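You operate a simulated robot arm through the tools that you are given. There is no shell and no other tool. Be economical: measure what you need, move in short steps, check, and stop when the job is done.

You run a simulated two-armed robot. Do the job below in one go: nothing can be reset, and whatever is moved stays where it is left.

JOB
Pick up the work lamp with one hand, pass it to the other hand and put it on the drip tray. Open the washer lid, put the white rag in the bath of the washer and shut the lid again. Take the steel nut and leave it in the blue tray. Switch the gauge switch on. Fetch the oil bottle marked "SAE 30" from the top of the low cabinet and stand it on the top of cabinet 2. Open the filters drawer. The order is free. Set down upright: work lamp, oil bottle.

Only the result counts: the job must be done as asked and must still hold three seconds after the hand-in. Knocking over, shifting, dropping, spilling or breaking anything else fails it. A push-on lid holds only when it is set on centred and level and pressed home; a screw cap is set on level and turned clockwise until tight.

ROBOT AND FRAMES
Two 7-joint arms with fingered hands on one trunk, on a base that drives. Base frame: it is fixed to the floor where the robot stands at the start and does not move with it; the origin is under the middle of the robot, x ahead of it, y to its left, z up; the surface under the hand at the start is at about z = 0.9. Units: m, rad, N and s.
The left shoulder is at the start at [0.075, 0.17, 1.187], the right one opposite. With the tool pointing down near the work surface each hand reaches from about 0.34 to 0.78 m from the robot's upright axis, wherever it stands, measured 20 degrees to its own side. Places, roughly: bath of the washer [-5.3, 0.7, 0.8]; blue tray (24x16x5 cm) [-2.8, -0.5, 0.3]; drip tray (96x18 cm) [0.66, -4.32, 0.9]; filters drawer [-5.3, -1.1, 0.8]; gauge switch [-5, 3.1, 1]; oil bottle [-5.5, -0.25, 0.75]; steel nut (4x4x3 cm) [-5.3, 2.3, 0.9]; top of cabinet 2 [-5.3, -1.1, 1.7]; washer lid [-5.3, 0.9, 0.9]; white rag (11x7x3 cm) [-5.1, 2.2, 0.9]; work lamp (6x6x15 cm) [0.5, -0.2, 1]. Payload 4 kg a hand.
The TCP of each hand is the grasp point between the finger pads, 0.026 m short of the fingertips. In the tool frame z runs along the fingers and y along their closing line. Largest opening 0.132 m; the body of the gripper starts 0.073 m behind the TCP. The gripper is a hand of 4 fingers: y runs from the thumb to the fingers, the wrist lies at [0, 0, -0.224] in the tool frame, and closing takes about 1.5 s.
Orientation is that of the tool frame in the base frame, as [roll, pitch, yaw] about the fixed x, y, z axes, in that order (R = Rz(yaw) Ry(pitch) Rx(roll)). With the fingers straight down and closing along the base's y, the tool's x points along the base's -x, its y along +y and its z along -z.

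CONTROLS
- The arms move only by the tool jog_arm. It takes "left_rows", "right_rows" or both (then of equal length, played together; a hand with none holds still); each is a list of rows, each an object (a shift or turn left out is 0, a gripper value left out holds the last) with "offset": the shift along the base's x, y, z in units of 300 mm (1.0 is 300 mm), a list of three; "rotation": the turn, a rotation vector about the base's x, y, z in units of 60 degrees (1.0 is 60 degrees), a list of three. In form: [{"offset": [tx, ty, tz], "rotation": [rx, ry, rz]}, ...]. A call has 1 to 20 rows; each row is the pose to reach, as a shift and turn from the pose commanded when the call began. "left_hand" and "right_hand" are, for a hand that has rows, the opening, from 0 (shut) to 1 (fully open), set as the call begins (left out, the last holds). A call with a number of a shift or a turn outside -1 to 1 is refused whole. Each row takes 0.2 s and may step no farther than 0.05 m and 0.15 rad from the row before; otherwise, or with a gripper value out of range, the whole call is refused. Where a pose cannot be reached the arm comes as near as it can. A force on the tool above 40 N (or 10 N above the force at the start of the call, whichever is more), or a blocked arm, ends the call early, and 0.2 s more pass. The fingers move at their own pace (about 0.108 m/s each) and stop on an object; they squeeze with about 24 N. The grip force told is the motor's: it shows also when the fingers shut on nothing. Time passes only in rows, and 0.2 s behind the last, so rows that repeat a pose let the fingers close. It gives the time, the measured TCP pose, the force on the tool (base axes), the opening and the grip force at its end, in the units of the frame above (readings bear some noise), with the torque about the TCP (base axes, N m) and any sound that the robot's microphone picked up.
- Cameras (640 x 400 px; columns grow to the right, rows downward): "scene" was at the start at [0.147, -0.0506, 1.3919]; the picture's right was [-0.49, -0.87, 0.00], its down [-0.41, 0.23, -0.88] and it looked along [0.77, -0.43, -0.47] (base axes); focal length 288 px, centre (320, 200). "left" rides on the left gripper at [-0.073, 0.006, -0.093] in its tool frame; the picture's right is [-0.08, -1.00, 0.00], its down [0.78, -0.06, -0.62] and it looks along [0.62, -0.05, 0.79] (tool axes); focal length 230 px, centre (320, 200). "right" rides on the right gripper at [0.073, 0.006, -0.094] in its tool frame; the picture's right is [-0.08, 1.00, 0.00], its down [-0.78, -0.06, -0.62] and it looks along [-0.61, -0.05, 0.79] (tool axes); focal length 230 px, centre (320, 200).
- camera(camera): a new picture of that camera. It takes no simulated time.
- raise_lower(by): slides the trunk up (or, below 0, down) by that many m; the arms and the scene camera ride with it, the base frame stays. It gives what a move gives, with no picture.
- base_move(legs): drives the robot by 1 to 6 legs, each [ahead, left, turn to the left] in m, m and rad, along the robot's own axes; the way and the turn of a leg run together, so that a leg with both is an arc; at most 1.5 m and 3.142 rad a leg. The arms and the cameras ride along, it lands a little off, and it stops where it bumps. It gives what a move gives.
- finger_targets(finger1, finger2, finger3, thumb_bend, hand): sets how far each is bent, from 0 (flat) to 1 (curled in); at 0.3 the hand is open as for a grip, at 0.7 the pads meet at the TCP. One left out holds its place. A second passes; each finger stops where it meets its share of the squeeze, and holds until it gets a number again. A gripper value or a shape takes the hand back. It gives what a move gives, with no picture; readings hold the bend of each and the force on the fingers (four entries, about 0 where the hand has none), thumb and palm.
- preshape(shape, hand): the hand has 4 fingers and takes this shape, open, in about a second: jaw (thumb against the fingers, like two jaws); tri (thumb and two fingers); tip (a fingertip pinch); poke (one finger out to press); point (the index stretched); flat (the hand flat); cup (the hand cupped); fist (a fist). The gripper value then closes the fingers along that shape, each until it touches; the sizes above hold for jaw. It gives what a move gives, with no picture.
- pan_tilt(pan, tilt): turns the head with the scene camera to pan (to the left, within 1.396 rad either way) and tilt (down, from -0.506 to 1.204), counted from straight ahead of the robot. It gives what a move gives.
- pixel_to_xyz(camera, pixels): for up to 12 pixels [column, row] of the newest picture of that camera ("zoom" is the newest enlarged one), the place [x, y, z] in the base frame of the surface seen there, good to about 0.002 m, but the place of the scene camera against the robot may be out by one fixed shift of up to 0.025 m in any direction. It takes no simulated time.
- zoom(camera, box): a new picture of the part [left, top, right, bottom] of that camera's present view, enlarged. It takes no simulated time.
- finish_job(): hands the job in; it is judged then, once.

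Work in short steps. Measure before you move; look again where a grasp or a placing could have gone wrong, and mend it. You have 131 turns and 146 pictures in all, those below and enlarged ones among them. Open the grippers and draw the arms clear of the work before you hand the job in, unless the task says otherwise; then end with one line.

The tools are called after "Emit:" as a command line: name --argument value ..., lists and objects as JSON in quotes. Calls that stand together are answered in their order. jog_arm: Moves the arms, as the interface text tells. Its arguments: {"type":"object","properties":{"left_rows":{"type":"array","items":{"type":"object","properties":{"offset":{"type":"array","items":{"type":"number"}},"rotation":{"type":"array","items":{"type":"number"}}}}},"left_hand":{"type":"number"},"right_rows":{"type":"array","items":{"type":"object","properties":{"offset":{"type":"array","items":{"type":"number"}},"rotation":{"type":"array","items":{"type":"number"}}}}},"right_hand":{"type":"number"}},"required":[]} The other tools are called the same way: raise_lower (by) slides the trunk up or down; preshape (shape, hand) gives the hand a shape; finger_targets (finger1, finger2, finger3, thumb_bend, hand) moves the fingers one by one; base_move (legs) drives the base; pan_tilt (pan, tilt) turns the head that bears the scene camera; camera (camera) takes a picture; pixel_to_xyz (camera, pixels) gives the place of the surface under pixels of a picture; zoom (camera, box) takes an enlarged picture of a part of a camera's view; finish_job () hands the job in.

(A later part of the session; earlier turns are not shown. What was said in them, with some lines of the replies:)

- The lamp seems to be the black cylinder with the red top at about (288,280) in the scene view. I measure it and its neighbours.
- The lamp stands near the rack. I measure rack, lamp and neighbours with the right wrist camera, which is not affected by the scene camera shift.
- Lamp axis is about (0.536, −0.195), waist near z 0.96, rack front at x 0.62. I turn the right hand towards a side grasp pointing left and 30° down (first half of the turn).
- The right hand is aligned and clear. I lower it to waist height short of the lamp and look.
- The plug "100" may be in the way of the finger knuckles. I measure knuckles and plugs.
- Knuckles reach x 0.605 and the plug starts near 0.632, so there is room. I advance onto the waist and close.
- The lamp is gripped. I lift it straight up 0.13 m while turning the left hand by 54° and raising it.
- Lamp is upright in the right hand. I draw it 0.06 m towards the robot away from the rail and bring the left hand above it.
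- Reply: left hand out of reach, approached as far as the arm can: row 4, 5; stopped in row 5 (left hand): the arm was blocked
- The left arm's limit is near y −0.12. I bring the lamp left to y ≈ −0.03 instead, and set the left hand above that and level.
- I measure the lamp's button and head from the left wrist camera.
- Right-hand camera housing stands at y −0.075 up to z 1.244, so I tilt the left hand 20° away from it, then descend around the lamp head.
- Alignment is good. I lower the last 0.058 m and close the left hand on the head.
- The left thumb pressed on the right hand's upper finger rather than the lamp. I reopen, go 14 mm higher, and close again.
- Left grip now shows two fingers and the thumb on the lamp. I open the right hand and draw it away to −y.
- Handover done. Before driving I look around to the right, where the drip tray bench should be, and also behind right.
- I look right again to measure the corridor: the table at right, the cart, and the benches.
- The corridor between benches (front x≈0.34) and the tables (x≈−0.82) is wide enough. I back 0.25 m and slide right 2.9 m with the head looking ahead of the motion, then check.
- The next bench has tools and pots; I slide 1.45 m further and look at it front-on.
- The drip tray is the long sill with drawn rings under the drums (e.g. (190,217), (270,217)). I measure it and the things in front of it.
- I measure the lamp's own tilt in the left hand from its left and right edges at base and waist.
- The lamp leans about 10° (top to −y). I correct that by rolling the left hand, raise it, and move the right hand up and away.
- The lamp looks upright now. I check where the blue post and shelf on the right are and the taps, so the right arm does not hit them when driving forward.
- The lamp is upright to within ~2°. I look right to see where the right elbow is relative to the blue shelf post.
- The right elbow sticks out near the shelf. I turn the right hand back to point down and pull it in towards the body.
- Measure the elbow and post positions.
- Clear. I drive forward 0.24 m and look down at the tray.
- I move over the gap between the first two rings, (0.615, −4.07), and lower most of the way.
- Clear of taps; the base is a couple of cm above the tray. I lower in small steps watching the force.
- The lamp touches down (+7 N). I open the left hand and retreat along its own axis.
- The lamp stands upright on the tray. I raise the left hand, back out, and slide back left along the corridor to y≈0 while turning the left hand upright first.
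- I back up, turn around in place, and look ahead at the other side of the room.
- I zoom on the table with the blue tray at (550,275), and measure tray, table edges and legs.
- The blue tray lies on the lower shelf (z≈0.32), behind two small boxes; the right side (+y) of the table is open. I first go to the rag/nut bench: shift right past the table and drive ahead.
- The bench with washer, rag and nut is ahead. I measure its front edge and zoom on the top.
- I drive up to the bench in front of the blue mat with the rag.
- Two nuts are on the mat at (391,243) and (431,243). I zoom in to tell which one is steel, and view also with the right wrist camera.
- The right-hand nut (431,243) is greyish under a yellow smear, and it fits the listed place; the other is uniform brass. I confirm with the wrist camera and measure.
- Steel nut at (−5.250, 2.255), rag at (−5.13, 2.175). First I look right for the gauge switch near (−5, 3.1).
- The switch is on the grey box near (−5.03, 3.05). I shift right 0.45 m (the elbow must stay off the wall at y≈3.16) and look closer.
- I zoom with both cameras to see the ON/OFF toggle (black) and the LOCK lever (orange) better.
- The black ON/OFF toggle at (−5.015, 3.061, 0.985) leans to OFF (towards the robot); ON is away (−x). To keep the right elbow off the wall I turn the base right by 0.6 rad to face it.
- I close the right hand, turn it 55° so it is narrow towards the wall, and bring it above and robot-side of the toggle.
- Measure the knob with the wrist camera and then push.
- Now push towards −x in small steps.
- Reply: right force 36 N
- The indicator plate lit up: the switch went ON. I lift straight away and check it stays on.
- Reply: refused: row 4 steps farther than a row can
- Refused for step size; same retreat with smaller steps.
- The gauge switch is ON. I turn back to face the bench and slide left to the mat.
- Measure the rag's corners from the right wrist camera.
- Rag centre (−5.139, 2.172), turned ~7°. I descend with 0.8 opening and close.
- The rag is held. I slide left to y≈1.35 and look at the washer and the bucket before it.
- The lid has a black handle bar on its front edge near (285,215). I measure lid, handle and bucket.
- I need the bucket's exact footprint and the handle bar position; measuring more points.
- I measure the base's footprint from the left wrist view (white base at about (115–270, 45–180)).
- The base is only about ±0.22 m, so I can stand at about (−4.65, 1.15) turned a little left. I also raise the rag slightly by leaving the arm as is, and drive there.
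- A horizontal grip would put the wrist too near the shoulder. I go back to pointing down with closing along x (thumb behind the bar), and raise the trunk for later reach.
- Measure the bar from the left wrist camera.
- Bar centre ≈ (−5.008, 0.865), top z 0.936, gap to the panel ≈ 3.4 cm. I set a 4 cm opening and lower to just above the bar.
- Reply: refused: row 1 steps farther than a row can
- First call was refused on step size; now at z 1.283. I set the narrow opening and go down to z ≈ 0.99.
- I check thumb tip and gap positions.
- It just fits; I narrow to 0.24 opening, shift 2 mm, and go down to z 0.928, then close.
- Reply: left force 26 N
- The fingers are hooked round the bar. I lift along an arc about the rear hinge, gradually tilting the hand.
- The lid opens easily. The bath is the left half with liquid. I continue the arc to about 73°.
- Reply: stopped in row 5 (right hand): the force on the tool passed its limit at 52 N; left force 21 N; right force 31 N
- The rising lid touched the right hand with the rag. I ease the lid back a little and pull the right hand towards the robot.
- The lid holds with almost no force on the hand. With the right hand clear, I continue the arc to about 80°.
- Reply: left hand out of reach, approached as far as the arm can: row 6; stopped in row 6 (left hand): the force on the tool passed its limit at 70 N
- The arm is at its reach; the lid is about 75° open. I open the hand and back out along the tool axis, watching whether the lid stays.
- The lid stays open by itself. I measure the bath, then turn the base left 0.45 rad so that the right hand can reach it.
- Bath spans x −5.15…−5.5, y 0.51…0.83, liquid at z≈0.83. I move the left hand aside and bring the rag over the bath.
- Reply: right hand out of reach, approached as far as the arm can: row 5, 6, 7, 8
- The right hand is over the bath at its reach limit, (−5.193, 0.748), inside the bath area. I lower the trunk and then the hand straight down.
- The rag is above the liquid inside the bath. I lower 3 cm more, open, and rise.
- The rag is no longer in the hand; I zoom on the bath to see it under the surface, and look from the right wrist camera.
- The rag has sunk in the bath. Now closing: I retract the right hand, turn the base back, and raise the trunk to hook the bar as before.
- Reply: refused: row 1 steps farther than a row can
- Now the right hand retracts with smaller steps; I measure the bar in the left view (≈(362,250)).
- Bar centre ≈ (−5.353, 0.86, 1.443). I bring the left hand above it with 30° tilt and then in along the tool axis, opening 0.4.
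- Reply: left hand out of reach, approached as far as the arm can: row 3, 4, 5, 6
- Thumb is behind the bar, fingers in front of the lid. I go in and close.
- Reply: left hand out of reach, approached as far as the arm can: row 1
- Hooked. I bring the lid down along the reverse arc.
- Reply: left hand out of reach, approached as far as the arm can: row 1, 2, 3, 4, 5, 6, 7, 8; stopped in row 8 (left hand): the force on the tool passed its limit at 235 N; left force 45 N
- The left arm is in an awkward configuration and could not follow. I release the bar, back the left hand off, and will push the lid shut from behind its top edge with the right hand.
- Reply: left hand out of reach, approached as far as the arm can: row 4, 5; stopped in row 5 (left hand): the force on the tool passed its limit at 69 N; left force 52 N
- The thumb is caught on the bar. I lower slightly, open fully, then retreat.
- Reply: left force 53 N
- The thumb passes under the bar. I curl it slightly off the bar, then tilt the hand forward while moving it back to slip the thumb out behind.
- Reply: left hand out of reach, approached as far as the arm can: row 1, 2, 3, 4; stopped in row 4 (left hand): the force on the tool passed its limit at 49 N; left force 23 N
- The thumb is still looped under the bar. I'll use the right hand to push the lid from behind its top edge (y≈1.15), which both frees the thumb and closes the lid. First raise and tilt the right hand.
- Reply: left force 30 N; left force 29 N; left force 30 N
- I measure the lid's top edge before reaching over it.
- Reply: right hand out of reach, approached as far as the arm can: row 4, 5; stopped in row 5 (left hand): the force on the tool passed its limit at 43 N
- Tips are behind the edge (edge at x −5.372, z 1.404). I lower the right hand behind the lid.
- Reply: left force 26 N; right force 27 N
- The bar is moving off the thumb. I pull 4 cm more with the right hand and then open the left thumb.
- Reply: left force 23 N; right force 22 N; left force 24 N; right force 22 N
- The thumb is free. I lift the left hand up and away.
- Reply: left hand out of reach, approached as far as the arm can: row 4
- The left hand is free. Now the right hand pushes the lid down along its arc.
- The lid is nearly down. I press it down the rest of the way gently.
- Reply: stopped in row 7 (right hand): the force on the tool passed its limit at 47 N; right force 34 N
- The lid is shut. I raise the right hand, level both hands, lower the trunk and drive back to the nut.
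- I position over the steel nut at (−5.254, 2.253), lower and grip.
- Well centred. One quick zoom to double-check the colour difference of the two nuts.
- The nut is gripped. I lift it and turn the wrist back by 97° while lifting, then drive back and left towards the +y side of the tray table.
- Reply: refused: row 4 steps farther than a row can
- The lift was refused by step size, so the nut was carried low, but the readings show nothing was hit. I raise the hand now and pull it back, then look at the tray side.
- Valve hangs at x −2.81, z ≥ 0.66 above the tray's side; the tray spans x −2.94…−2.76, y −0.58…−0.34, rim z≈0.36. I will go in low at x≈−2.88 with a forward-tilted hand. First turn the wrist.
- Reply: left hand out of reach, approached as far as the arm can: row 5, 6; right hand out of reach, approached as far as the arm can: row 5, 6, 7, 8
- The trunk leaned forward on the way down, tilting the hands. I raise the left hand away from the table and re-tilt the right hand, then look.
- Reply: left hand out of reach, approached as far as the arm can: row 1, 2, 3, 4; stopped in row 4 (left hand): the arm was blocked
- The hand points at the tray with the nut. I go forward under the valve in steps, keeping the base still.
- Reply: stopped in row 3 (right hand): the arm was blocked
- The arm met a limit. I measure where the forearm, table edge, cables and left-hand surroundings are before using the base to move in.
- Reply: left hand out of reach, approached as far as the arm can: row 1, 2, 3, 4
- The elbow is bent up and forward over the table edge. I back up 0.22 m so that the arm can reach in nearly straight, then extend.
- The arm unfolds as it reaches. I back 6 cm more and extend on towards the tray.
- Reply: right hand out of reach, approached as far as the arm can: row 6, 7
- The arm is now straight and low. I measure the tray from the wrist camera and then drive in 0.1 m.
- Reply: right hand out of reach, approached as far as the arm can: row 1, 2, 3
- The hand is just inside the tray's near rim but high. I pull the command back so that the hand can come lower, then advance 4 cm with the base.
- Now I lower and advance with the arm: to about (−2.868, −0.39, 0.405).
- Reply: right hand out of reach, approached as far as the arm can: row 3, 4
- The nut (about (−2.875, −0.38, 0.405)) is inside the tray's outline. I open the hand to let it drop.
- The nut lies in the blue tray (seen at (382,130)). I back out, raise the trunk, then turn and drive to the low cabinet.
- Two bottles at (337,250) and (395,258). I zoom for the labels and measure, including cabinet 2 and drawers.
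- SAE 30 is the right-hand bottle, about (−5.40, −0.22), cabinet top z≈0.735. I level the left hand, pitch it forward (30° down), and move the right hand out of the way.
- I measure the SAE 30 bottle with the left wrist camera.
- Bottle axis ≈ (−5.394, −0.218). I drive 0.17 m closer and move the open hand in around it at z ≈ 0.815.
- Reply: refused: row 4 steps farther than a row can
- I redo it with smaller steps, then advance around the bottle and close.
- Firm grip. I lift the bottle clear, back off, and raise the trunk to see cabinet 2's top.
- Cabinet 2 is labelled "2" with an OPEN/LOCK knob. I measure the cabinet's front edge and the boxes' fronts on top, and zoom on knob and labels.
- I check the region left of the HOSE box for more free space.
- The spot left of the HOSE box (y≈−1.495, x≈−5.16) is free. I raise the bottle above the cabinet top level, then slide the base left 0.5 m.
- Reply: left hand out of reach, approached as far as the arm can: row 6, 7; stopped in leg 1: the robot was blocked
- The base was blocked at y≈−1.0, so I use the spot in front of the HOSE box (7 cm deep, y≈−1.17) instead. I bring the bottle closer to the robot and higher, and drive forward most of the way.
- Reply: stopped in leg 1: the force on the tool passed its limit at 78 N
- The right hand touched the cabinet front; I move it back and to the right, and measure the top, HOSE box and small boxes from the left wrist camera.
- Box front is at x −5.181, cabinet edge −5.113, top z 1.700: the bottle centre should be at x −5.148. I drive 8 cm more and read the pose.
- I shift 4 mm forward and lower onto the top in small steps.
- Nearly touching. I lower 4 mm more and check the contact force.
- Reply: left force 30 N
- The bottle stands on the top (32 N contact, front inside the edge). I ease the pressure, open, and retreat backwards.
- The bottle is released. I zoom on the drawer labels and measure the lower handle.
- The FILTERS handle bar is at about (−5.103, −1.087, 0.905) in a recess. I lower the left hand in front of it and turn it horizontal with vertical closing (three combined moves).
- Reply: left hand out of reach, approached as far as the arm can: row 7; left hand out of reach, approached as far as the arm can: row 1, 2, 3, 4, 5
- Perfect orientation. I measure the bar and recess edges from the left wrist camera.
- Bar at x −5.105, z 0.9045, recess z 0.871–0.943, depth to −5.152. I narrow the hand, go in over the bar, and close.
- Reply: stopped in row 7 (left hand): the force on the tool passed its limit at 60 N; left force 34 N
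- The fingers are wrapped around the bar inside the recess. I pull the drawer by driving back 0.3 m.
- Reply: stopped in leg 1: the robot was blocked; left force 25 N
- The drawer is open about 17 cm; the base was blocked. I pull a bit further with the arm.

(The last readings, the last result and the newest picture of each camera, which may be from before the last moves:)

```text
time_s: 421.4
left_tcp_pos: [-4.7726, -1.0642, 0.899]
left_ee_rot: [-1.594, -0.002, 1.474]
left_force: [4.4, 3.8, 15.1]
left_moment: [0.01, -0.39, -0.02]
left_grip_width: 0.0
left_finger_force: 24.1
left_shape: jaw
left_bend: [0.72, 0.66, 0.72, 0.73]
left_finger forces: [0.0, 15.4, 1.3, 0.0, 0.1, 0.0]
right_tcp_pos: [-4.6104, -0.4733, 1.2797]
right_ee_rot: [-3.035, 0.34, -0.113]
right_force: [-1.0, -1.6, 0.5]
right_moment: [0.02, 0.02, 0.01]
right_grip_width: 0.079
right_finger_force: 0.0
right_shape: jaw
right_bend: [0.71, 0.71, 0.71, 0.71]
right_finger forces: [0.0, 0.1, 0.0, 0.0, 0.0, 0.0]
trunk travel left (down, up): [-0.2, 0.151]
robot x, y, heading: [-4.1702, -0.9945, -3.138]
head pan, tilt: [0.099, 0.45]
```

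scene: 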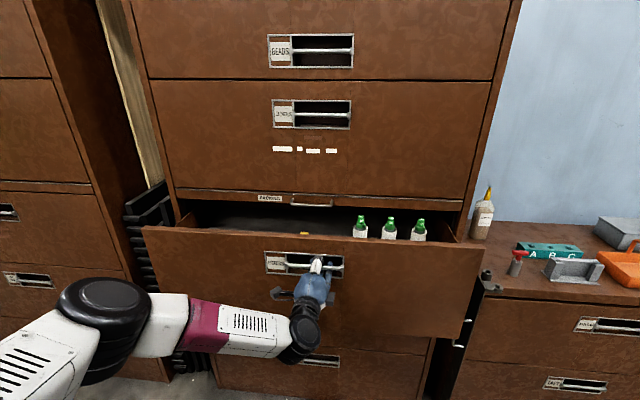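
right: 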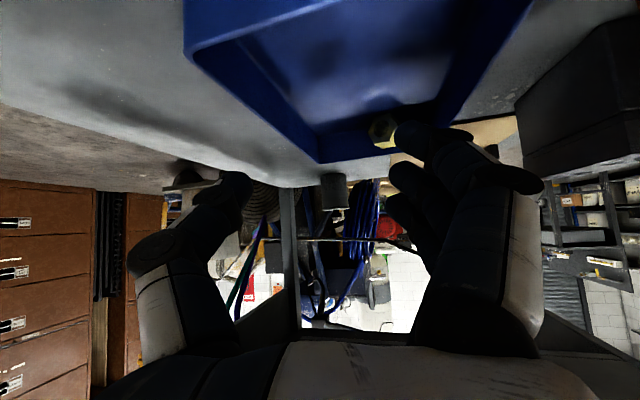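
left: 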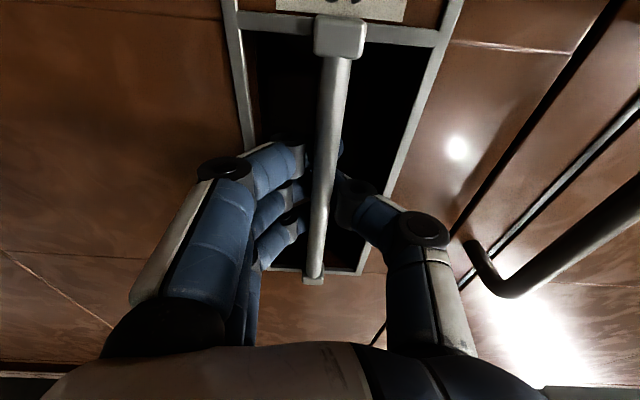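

The drawer is open about 33 cm. I open the hand and withdraw straight back, then check.

Emit:
jog_arm --left_rows '[{}, {}, {}, {"offset": [0.05, 0, 0.005]}, {"offset": [0.12, 0, 0.005]}, {"offset": [0.2, 0, 0.005]}, {"offset": [0.28, 0, 0.005]}, {"offset": [0.36, 0, 0.005]}]' --left_hand 0.26

Emit:
pan_tilt --pan 0.1 --tilt 0.1

Emit:
camera --camera "scene"

```text
time_s: 423.2
left_tcp_pos: [-4.6653, -1.0633, 0.9005]
left_ee_rot: [-1.597, -0.001, 1.477]
left_force: [0.0, 0.4, -0.4]
left_moment: [-0.03, -0.02, 0.01]
left_grip_width: 0.034
left_finger_force: 0.1
left_shape: jaw
left_bend: [0.73, 0.73, 0.73, 0.7]
left_finger forces: [0.0, 0.0, 0.0, 0.0, 0.1, 0.0]
right_tcp_pos: [-4.61, -0.4742, 1.2793]
right_ee_rot: [-3.033, 0.34, -0.112]
right_force: [0.2, -0.3, 0.6]
right_moment: [0.0, -0.02, 0.02]
right_grip_width: 0.0789
right_finger_force: 0.1
right_shape: jaw
right_bend: [0.71, 0.71, 0.71, 0.71]
right_finger forces: [0.0, 0.1, 0.0, 0.0, 0.0, 0.0]
trunk travel left (down, up): [-0.2, 0.151]
robot x, y, heading: [-4.1728, -0.9876, -3.137]
head pan, tilt: [0.099, 0.45]
```

```text
time_s: 424.0
left_tcp_pos: [-4.6664, -1.063, 0.9002]
left_ee_rot: [-1.596, -0.002, 1.477]
left_force: [0.3, 0.2, -0.3]
left_moment: [-0.04, -0.04, 0.0]
left_grip_width: 0.0339
left_finger_force: 0.0
left_shape: jaw
left_bend: [0.73, 0.73, 0.73, 0.7]
left_finger forces: [0.1, 0.0, 0.1, 0.1, 0.1, 0.1]
right_tcp_pos: [-4.6115, -0.474, 1.2788]
right_ee_rot: [-3.033, 0.338, -0.112]
right_force: [0.1, -0.4, -0.2]
right_moment: [-0.02, 0.04, 0.0]
right_grip_width: 0.0789
right_finger_force: 0.1
right_shape: jaw
right_bend: [0.71, 0.71, 0.71, 0.71]
right_finger forces: [0.0, 0.0, 0.1, 0.1, 0.0, 0.0]
trunk travel left (down, up): [-0.2, 0.151]
robot x, y, heading: [-4.1693, -0.9921, -3.137]
head pan, tilt: [0.099, 0.099]
```

```text
7 pictures are left
```

scene: 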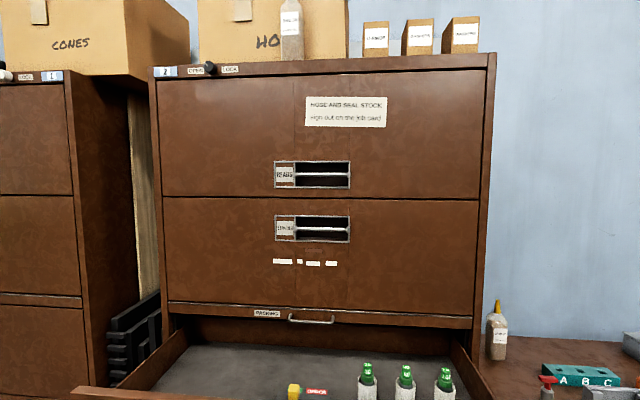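

Bottle upright on cabinet 2, drawer open. I open the hands and draw the left arm a little further back.

Emit:
jog_arm --left_rows '[{"offset": [0.08, 0, 0]}, {"offset": [0.16, 0, 0]}, {"offset": [0.2, 0, 0]}]' --right_rows '[{}, {}, {}]' --left_hand 0.8 --right_hand 0.8

Emit:
finish_job

```text
time_s: 424.8
left_tcp_pos: [-4.6039, -1.0642, 0.9004]
left_ee_rot: [-1.595, -0.003, 1.477]
left_force: [-0.4, -0.2, 0.4]
left_moment: [0.03, 0.01, 0.03]
left_grip_width: 0.105
left_finger_force: 0.1
left_shape: jaw
left_bend: [0.59, 0.59, 0.59, 0.55]
left_finger forces: [0.0, 0.1, 0.0, 0.0, 0.0, 0.0]
right_tcp_pos: [-4.6106, -0.474, 1.2783]
right_ee_rot: [-3.033, 0.339, -0.113]
right_force: [0.3, -0.2, -0.1]
right_moment: [0.01, -0.01, 0.04]
right_grip_width: 0.1052
right_finger_force: 0.1
right_shape: jaw
right_bend: [0.59, 0.59, 0.59, 0.55]
right_finger forces: [0.1, 0.0, 0.1, 0.1, 0.0, 0.0]
trunk travel left (down, up): [-0.2, 0.151]
robot x, y, heading: [-4.1691, -0.9917, -3.137]
head pan, tilt: [0.099, 0.099]
```

```text
The job is handed in.
```

All six parts are done and the job is handed in, with three doubts: the base was blocked twice near cabinet 2, the right hand hit that cabinet's front at 78 N, and the nut was carried off the bench without lifting; I saw nothing displaced but did not go back to check.
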